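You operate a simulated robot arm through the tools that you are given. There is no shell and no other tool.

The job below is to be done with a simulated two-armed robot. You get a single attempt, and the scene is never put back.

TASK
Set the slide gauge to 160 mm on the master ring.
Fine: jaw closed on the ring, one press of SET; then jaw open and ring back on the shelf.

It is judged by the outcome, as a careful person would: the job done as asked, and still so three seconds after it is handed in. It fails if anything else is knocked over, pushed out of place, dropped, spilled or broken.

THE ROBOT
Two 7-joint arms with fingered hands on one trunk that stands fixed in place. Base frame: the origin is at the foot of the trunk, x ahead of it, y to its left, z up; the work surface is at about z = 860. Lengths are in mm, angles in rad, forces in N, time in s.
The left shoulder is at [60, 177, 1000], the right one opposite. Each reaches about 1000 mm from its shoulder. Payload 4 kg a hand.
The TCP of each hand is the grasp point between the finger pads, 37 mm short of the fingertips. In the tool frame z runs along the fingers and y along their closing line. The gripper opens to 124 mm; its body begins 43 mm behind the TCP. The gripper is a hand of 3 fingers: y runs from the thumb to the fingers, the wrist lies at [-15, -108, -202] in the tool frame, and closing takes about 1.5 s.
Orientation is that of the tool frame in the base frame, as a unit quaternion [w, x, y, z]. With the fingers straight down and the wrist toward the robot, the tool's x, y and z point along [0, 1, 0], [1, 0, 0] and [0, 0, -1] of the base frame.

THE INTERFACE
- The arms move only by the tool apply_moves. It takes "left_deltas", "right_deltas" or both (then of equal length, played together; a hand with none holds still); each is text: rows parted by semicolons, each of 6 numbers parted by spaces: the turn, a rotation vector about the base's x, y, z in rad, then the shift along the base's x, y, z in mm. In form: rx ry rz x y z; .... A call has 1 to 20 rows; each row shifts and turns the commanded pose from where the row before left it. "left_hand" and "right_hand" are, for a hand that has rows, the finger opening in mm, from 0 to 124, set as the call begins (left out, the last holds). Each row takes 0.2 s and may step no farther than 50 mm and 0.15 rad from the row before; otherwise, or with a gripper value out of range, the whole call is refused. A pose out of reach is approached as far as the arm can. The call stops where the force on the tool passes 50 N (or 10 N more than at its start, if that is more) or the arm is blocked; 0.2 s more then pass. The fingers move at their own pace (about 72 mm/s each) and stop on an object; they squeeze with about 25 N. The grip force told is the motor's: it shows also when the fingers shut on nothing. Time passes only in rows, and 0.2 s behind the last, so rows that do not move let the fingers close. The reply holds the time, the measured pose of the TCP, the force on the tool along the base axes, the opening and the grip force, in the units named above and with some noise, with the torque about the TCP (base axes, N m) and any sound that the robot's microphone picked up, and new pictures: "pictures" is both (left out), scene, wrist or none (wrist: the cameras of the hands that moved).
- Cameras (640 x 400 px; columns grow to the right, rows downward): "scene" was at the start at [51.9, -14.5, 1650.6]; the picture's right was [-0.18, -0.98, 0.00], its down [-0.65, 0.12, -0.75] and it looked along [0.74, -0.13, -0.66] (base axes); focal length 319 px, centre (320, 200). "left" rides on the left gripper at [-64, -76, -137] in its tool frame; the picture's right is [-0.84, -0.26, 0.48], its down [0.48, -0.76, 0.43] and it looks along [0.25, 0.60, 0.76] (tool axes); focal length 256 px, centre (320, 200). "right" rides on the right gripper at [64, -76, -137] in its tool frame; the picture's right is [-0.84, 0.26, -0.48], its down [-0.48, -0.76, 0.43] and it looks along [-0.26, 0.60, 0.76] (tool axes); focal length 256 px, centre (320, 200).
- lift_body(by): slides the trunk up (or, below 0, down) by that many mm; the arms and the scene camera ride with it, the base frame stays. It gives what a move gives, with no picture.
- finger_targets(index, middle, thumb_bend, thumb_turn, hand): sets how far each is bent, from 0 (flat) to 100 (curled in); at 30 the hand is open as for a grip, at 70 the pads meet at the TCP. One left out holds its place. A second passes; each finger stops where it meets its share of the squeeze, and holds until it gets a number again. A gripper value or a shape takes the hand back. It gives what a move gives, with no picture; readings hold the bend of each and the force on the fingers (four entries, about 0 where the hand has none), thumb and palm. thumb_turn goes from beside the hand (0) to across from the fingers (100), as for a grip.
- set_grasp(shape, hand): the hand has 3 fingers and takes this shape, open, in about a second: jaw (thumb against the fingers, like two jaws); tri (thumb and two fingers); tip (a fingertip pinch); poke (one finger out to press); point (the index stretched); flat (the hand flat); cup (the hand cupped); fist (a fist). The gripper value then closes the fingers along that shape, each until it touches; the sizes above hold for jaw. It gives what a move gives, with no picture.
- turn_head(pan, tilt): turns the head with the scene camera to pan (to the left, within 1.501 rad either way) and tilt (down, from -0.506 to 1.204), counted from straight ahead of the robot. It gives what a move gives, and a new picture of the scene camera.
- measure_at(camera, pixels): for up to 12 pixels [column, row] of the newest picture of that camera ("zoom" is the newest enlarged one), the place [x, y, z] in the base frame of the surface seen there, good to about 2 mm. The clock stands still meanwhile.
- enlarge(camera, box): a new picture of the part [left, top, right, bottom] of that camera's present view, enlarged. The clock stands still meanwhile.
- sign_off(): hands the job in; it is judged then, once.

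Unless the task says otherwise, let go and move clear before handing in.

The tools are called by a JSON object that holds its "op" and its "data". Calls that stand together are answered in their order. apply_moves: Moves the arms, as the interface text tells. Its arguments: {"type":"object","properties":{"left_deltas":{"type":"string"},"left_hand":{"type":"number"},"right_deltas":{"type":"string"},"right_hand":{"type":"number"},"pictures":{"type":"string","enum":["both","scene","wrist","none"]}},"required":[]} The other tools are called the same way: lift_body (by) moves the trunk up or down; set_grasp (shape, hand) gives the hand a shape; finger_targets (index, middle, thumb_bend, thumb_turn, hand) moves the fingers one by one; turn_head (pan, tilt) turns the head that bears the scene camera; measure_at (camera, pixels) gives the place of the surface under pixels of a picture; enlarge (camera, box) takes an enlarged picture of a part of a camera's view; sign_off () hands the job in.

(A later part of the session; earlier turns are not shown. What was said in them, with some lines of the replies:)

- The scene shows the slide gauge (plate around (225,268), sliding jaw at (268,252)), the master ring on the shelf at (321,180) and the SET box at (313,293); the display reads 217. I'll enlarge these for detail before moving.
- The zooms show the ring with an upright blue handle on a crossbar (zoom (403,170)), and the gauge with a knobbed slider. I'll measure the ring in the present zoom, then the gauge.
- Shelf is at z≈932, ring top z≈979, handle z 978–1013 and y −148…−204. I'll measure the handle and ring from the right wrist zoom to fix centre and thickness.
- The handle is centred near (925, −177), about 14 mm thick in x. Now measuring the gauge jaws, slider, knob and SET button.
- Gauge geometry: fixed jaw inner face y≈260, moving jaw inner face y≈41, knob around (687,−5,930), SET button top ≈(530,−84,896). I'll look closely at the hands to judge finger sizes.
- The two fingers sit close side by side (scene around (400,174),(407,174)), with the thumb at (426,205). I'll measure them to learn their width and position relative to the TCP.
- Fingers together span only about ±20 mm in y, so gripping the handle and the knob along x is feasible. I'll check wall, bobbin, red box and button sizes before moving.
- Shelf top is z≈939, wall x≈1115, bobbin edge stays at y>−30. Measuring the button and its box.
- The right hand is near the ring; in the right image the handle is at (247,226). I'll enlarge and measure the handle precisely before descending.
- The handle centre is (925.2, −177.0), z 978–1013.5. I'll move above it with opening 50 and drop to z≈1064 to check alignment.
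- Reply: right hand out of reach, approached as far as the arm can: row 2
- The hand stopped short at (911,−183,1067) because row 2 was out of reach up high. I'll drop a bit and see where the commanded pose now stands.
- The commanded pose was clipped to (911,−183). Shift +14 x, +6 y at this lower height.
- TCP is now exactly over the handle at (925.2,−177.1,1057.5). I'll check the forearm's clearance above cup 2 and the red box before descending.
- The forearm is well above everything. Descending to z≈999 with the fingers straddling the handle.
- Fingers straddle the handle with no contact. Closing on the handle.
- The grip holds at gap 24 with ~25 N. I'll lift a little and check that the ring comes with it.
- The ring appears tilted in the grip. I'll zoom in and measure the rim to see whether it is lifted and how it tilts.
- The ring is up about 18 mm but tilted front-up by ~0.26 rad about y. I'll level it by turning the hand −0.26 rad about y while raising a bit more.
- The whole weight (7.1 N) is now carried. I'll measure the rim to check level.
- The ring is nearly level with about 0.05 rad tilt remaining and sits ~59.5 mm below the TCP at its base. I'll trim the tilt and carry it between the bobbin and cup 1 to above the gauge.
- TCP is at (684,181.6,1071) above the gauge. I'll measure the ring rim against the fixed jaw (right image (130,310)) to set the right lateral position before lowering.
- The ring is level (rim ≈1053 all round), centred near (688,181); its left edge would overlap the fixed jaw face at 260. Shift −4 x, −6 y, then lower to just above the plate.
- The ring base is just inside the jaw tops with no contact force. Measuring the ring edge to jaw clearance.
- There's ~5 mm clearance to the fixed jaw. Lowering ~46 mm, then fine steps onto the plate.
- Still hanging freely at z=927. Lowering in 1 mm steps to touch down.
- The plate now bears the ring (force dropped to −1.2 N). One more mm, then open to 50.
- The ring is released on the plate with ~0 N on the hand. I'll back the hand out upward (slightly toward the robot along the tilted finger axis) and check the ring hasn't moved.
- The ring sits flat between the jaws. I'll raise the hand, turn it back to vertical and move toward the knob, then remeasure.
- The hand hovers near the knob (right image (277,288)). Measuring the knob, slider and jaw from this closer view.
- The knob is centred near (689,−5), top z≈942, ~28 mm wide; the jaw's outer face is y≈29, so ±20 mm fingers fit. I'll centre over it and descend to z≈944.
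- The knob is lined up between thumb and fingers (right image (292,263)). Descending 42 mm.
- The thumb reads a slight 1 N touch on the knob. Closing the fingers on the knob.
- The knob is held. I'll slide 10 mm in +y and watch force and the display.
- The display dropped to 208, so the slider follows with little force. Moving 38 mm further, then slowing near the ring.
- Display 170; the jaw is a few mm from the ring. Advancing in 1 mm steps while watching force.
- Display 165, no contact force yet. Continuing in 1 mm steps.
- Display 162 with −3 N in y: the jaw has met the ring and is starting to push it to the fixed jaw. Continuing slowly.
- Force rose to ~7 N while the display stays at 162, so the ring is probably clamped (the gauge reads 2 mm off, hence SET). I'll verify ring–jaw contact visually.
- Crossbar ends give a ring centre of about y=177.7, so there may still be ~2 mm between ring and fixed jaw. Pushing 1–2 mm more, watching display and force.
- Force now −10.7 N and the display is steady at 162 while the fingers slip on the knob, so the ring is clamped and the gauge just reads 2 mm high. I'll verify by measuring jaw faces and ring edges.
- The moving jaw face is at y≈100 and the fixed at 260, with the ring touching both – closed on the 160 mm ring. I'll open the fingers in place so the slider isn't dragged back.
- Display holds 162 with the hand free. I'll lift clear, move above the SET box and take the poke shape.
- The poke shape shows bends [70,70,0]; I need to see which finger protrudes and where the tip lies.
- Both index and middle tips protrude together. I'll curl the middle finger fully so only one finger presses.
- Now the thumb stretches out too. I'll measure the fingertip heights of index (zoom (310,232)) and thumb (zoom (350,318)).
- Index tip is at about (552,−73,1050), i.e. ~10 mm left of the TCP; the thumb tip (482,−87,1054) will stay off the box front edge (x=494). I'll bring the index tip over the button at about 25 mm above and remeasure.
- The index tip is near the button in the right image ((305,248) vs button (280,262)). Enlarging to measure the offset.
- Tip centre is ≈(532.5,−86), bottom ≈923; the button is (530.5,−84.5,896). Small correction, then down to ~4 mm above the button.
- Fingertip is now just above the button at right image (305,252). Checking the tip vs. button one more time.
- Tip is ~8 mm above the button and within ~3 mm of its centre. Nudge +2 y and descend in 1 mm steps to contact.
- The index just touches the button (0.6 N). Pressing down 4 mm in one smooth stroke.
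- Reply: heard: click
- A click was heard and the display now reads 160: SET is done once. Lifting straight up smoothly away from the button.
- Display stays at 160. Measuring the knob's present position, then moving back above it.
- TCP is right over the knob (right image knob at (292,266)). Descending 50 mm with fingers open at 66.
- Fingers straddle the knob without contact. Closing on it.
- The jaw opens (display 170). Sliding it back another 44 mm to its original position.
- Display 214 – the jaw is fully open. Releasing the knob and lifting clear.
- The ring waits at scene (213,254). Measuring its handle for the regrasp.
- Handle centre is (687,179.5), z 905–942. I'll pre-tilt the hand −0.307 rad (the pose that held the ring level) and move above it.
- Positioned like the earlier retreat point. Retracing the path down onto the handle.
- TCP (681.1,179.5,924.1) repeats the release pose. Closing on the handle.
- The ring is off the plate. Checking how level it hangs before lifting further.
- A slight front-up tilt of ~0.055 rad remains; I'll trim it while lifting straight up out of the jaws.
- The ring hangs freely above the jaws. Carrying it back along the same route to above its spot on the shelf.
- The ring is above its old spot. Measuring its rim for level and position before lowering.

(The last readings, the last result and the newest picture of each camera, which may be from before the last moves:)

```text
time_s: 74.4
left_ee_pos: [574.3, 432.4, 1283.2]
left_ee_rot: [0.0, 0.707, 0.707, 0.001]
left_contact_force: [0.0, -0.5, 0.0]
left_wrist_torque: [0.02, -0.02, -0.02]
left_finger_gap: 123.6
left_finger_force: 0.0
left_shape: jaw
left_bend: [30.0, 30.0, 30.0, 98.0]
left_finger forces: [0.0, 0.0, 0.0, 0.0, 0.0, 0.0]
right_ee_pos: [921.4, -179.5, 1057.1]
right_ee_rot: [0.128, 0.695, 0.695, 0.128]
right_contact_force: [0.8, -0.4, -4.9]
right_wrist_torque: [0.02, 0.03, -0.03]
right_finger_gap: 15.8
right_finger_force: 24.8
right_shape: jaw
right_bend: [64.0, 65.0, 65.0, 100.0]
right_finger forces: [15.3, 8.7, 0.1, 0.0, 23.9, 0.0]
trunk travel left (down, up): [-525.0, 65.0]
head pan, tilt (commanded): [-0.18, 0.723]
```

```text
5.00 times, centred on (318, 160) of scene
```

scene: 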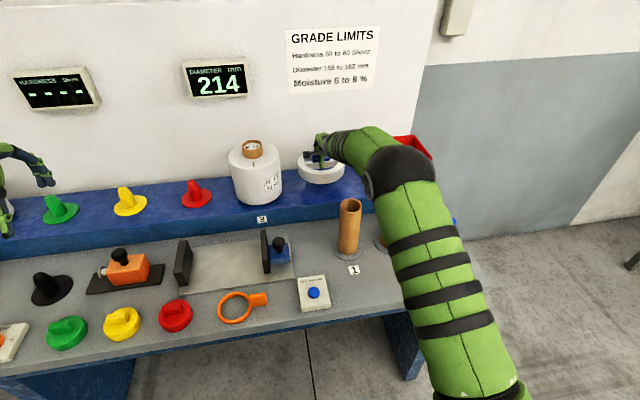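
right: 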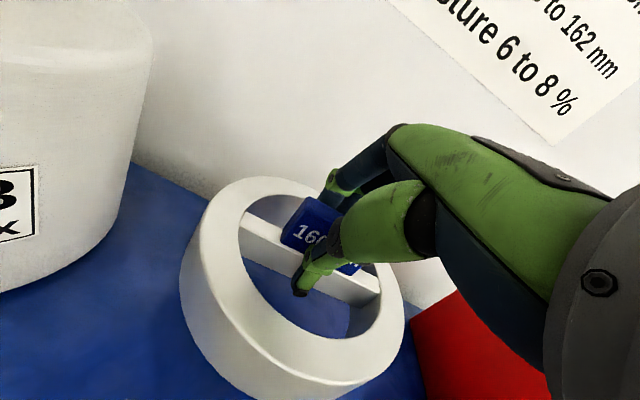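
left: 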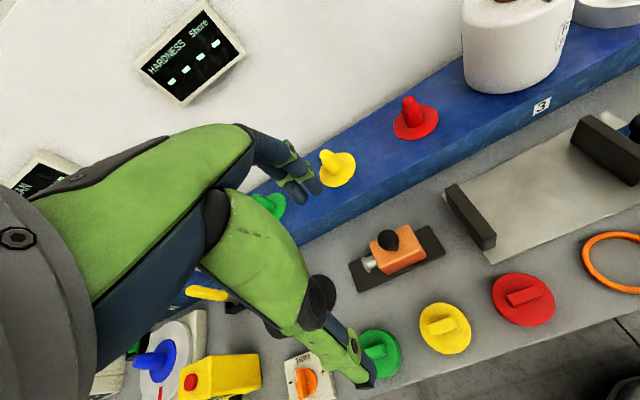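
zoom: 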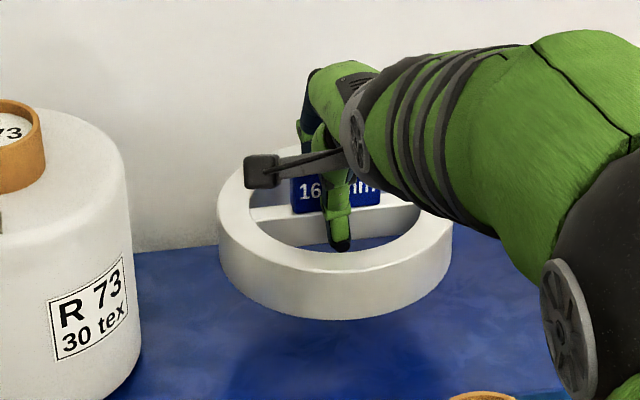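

Rim is level at 1040.5; base ≈1000.5, shelf at 939.5. Shift −2 x, +2.5 y, then lower 56 mm.

{"op": "apply_moves", "data": {"right_deltas": "0 0 0 -2 2.5 0; 0 0 0 0 0 -14; 0 0 0 0 0 -14; 0 0 0 0 0 -14; 0 0 0 0 0 -10; 0 0 0 0 0 -4; 0 0 0 0 0 0; 0 0 0 0 0 0", "pictures": "wrist"}}

```text
time_s: 76.2
left_ee_pos: [573.8, 432.0, 1283.0]
left_ee_rot: [0.0, 0.708, 0.706, 0.0]
left_contact_force: [-0.1, 0.4, -0.8]
left_wrist_torque: [0.01, 0.0, 0.03]
left_finger_gap: 123.8
left_finger_force: 0.0
left_shape: jaw
left_bend: [30.0, 30.0, 30.0, 98.0]
left_finger forces: [0.0, 0.1, 0.0, 0.0, 0.0, 0.0]
right_ee_pos: [918.8, -176.0, 1001.3]
right_ee_rot: [0.128, 0.696, 0.695, 0.128]
right_contact_force: [-0.7, 0.7, -5.6]
right_wrist_torque: [0.03, 0.07, -0.04]
right_finger_gap: 15.3
right_finger_force: 25.0
right_shape: jaw
right_bend: [64.0, 65.0, 65.0, 100.0]
right_finger forces: [15.3, 8.6, 0.0, 0.1, 23.8, 0.1]
trunk travel left (down, up): [-525.0, 65.0]
head pan, tilt (commanded): [-0.18, 0.723]
```

right: 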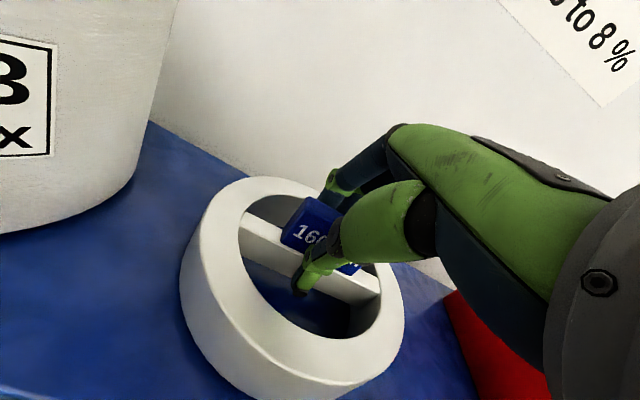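

Still hanging free (−5.6 N) about 5 mm above the shelf. Lowering in 1 mm steps to touch.

{"op": "apply_moves", "data": {"right_deltas": "0 0 0 0 0 -1; 0 0 0 0 0 -1; 0 0 0 0 0 -1; 0 0 0 0 0 -1; 0 0 0 0 0 0; 0 0 0 0 0 0", "pictures": "none"}}

```text
time_s: 77.6
left_ee_pos: [574.5, 433.9, 1283.5]
left_ee_rot: [0.0, 0.707, 0.707, 0.0]
left_contact_force: [-0.5, -0.1, -0.6]
left_wrist_torque: [0.01, 0.0, -0.03]
left_finger_gap: 123.6
left_finger_force: 0.0
left_shape: jaw
left_bend: [30.0, 30.0, 30.0, 98.0]
left_finger forces: [0.1, 0.1, 0.0, 0.1, 0.1, 0.0]
right_ee_pos: [919.1, -175.2, 998.3]
right_ee_rot: [0.129, 0.696, 0.695, 0.129]
right_contact_force: [-0.9, 0.3, -5.2]
right_wrist_torque: [-0.03, 0.0, 0.0]
right_finger_gap: 15.3
right_finger_force: 25.1
right_shape: jaw
right_bend: [64.0, 65.0, 65.0, 100.0]
right_finger forces: [15.3, 8.8, 0.1, 0.0, 24.0, 0.1]
trunk travel left (down, up): [-525.0, 65.0]
head pan, tilt (commanded): [-0.18, 0.723]
```

{"op": "apply_moves", "data": {"right_deltas": "0 0 0 0 0 -1; 0 0 0 0 0 0; 0 0 0 0 0 -1; 0 0 0 0 0 0; 0 0 0 0 0 0", "pictures": "wrist"}}

```text
time_s: 78.8
left_ee_pos: [572.9, 434.2, 1283.9]
left_ee_rot: [-0.001, 0.707, 0.707, 0.001]
left_contact_force: [-0.7, -0.7, 0.0]
left_wrist_torque: [-0.02, -0.01, -0.02]
left_finger_gap: 123.6
left_finger_force: 0.1
left_shape: jaw
left_bend: [30.0, 30.0, 30.0, 98.0]
left_finger forces: [0.0, 0.0, 0.1, 0.0, 0.0, 0.0]
right_ee_pos: [918.9, -175.1, 997.6]
right_ee_rot: [0.128, 0.695, 0.696, 0.129]
right_contact_force: [-0.5, 1.4, -1.6]
right_wrist_torque: [-0.02, -0.08, 0.02]
right_finger_gap: 15.7
right_finger_force: 24.3
right_shape: jaw
right_bend: [64.0, 65.0, 65.0, 100.0]
right_finger forces: [15.7, 8.8, 0.0, 0.0, 25.1, 0.1]
trunk travel left (down, up): [-525.0, 65.0]
head pan, tilt (commanded): [-0.18, 0.723]
```

right: 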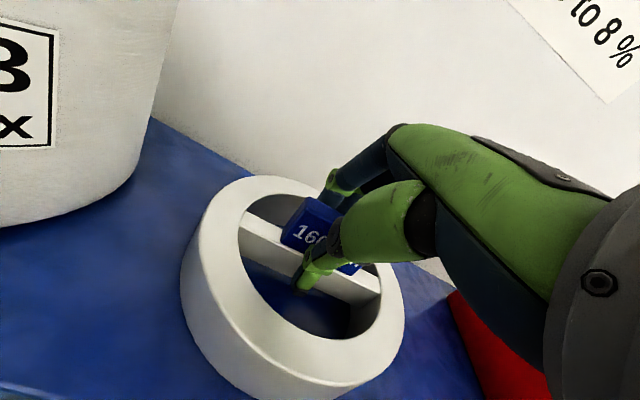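

The shelf is taking the weight (−1.6 N). One more mm, then open the fingers.

{"op": "apply_moves", "data": {"right_deltas": "0 0 0 0 0 -1; 0 0 0 0 0 0; 0 0 0 0 0 0", "pictures": "none"}}

{"op": "apply_moves", "data": {"right_deltas": "0 0 0 0 0 0; 0 0 0 0 0 0; 0 0 0 0 0 0; 0 0 0 0 0 0", "right_hand": 54, "pictures": "both"}}

```text
time_s: 79.6
left_ee_pos: [572.6, 433.1, 1283.2]
left_ee_rot: [0.0, 0.707, 0.707, 0.0]
left_contact_force: [-0.1, 0.8, -0.1]
left_wrist_torque: [-0.02, 0.0, -0.01]
left_finger_gap: 123.5
left_finger_force: 0.1
left_shape: jaw
left_bend: [30.0, 30.0, 30.0, 98.0]
left_finger forces: [0.0, 0.0, 0.0, 0.0, 0.1, 0.0]
right_ee_pos: [918.2, -175.0, 995.3]
right_ee_rot: [0.128, 0.695, 0.696, 0.129]
right_contact_force: [-1.4, -0.1, 3.5]
right_wrist_torque: [0.01, -0.11, 0.02]
right_finger_gap: 15.3
right_finger_force: 24.9
right_shape: jaw
right_bend: [64.0, 65.0, 65.0, 100.0]
right_finger forces: [16.0, 9.2, 0.1, 0.0, 26.4, 0.0]
trunk travel left (down, up): [-525.0, 65.0]
head pan, tilt (commanded): [-0.18, 0.723]
```

```text
time_s: 80.6
left_ee_pos: [572.6, 433.1, 1283.7]
left_ee_rot: [0.0, 0.707, 0.707, 0.0]
left_contact_force: [-0.4, -1.3, 0.8]
left_wrist_torque: [-0.02, 0.0, -0.03]
left_finger_gap: 123.7
left_finger_force: 0.0
left_shape: jaw
left_bend: [30.0, 30.0, 30.0, 98.0]
left_finger forces: [0.0, 0.0, 0.0, 0.1, 0.0, 0.0]
right_ee_pos: [917.7, -175.0, 994.6]
right_ee_rot: [0.129, 0.696, 0.695, 0.128]
right_contact_force: [0.6, -0.5, 0.1]
right_wrist_torque: [0.0, 0.04, 0.02]
right_finger_gap: 53.5
right_finger_force: 0.1
right_shape: jaw
right_bend: [45.0, 49.0, 58.0, 100.0]
right_finger forces: [0.0, 0.0, 0.0, 0.1, 0.0, 0.0]
trunk travel left (down, up): [-525.0, 65.0]
head pan, tilt (commanded): [-0.18, 0.723]
```

scene: 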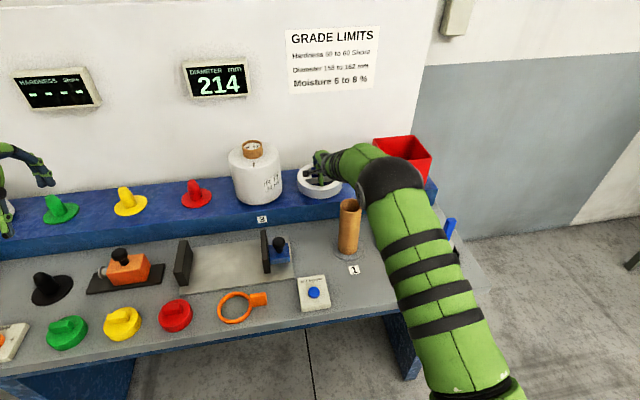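
right: 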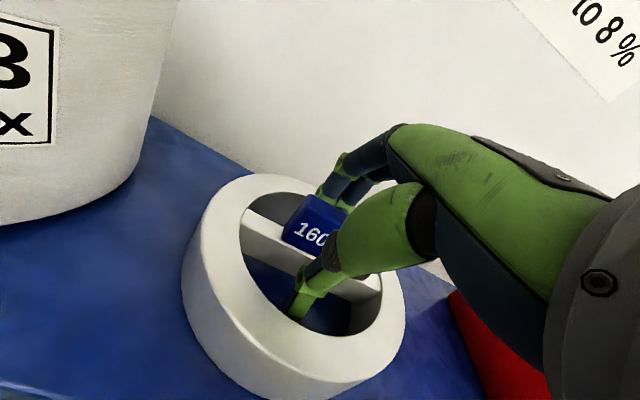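

The ring stands on the shelf, released. Backing the hand out upward as before, then back toward the robot.

{"op": "apply_moves", "data": {"right_deltas": "0 0 0 -1.5 0 8; 0 0 0 -1.5 0 8; 0 0 0 -2 0 10; 0 0 0 -2 0 12; 0 0 0 -3 0 15; 0 0 0 -3 0 15; 0 0 0 -6 0 20; 0 0 0 -10 0 20; 0 0 0 -15 -5 10; 0 0 0 0 0 0", "right_hand": 60, "pictures": "both"}}

```text
time_s: 82.8
left_ee_pos: [573.7, 433.3, 1282.6]
left_ee_rot: [0.0, 0.707, 0.707, 0.001]
left_contact_force: [-1.3, 0.0, 0.0]
left_wrist_torque: [-0.01, 0.02, 0.0]
left_finger_gap: 124.0
left_finger_force: 0.1
left_shape: jaw
left_bend: [30.0, 30.0, 30.0, 98.0]
left_finger forces: [0.0, 0.1, 0.1, 0.1, 0.0, 0.1]
right_ee_pos: [875.2, -179.9, 1113.3]
right_ee_rot: [0.128, 0.695, 0.696, 0.128]
right_contact_force: [-0.1, -0.7, -0.1]
right_wrist_torque: [0.01, 0.03, 0.02]
right_finger_gap: 59.6
right_finger_force: 0.1
right_shape: jaw
right_bend: [43.0, 46.0, 56.0, 100.0]
right_finger forces: [0.1, 0.0, 0.1, 0.0, 0.0, 0.0]
trunk travel left (down, up): [-525.0, 65.0]
head pan, tilt (commanded): [-0.18, 0.723]
```

scene: 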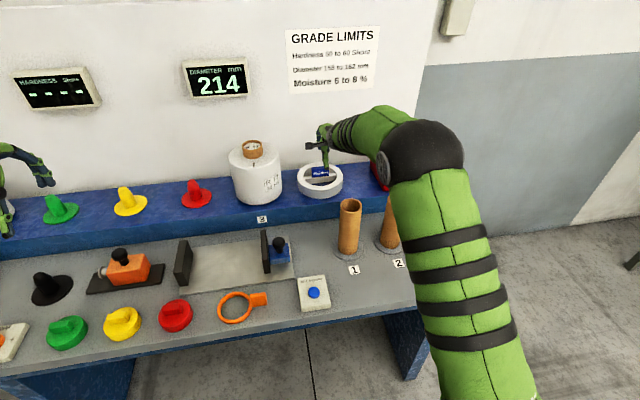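
right: 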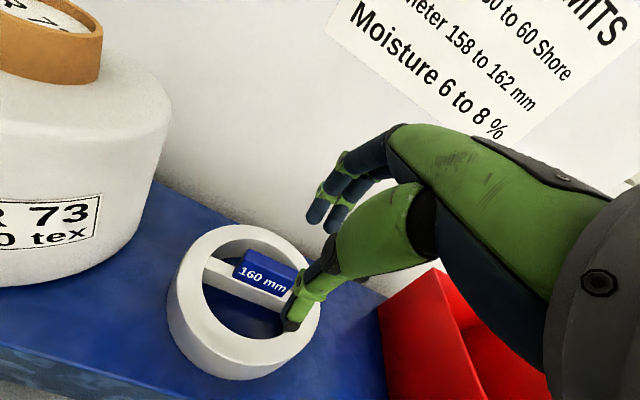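

The ring sits flat in its old place. Retreating the right hand to its starting area, levelling it on the way.

{"op": "apply_moves", "data": {"right_deltas": "0 0 0 -15 0 20; 0 0 0 -20 -10 20; 0 0.07 0 -25 -18 11; 0 0.07 0 -25 -20 0; 0 0.07 0 -25 -20 0; 0 0.07 0 -25 -20 0; 0 0.082 0 -25 -20 0; 0 0 0 -25 -20 0; 0 0 0 -25 -20 0; 0 0 0 -25 -20 0; 0 0 0 -18 -11 0; 0 0 0 0 0 0", "right_hand": 124, "pictures": "both"}}

```text
time_s: 85.4
left_ee_pos: [573.1, 432.6, 1283.9]
left_ee_rot: [0.0, 0.707, 0.707, 0.0]
left_contact_force: [0.4, 0.5, -0.3]
left_wrist_torque: [0.0, 0.0, -0.02]
left_finger_gap: 123.6
left_finger_force: 0.1
left_shape: jaw
left_bend: [30.0, 30.0, 30.0, 98.0]
left_finger forces: [0.0, 0.0, 0.1, 0.1, 0.0, 0.0]
right_ee_pos: [621.0, -360.2, 1164.5]
right_ee_rot: [0.0, 0.707, 0.707, 0.002]
right_contact_force: [0.5, -0.4, -0.6]
right_wrist_torque: [0.01, -0.01, -0.02]
right_finger_gap: 123.7
right_finger_force: 0.0
right_shape: jaw
right_bend: [30.0, 30.0, 30.0, 98.0]
right_finger forces: [0.1, 0.0, 0.0, 0.1, 0.0, 0.0]
trunk travel left (down, up): [-525.0, 65.0]
head pan, tilt (commanded): [-0.18, 0.723]
```

scene: 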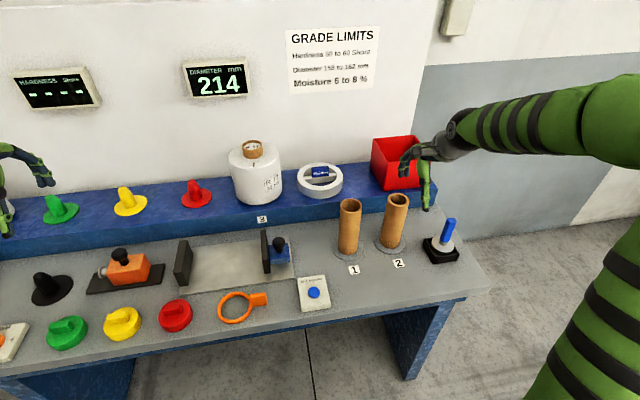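
right: 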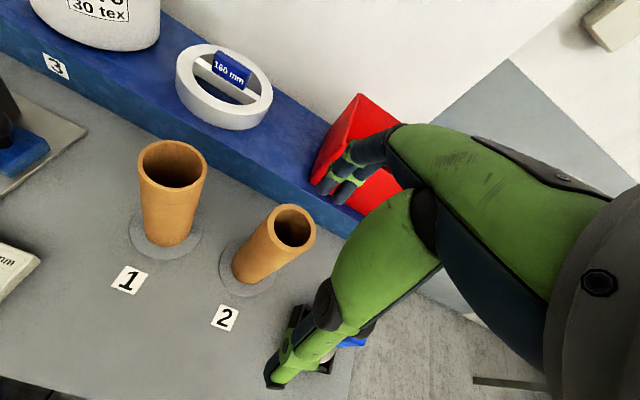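

The scene matches the start, with the ring back on the shelf at (320,180) and the jaw open at 214. One last close look before handing in.

{"op": "enlarge", "data": {"camera": "scene", "box": [160, 220, 340, 332]}}

{"op": "enlarge", "data": {"camera": "scene", "box": [220, 130, 380, 230]}}

{"op": "measure_at", "data": {"camera": "scene", "pixels": [[320, 167], [304, 180], [337, 180], [320, 187], [313, 293], [266, 240], [183, 250]]}}

```text
3.56 times, centred on (250, 276) of scene
```

zoom: 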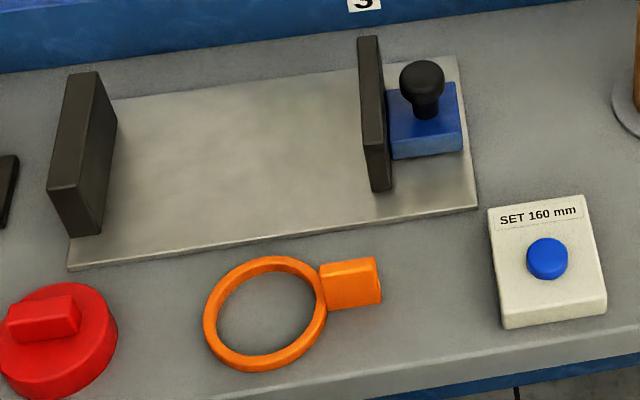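

```text
4.00 times, centred on (300, 180) of scene
```

zoom: 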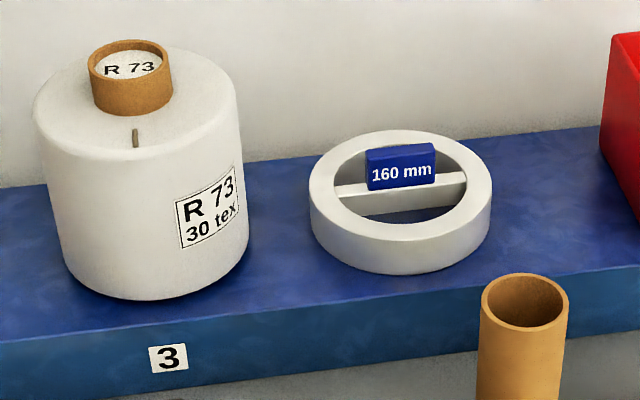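

```text
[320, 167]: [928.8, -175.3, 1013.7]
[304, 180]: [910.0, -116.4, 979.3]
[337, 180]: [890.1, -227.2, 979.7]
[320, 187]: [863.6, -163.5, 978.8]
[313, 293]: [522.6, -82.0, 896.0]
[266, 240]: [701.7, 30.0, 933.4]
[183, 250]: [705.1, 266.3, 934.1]
```

The ring lies flat on the shelf within a few mm of its original place. The jaw is open with the display at 214, which fits the offset now corrected by one SET press. Nothing else has moved, so I am handing in.

{"op": "sign_off", "data": {}}

```text
The job is handed in.
```

The slide gauge is set to 160 mm on the master ring, and the job is handed in.

- **Setting:** I closed the jaw on the ring; the display then read 162. I pressed SET once, heard a single click, and the display changed to 160.
- **Afterwards:** I opened the jaw back to where it started. It now reads 214, where it read 217 before the setting. The ring is back on the shelf, flat and within a few mm of its original place.
- **Surroundings:** In the final pictures nothing else had moved, and both hands are empty and clear of the work.
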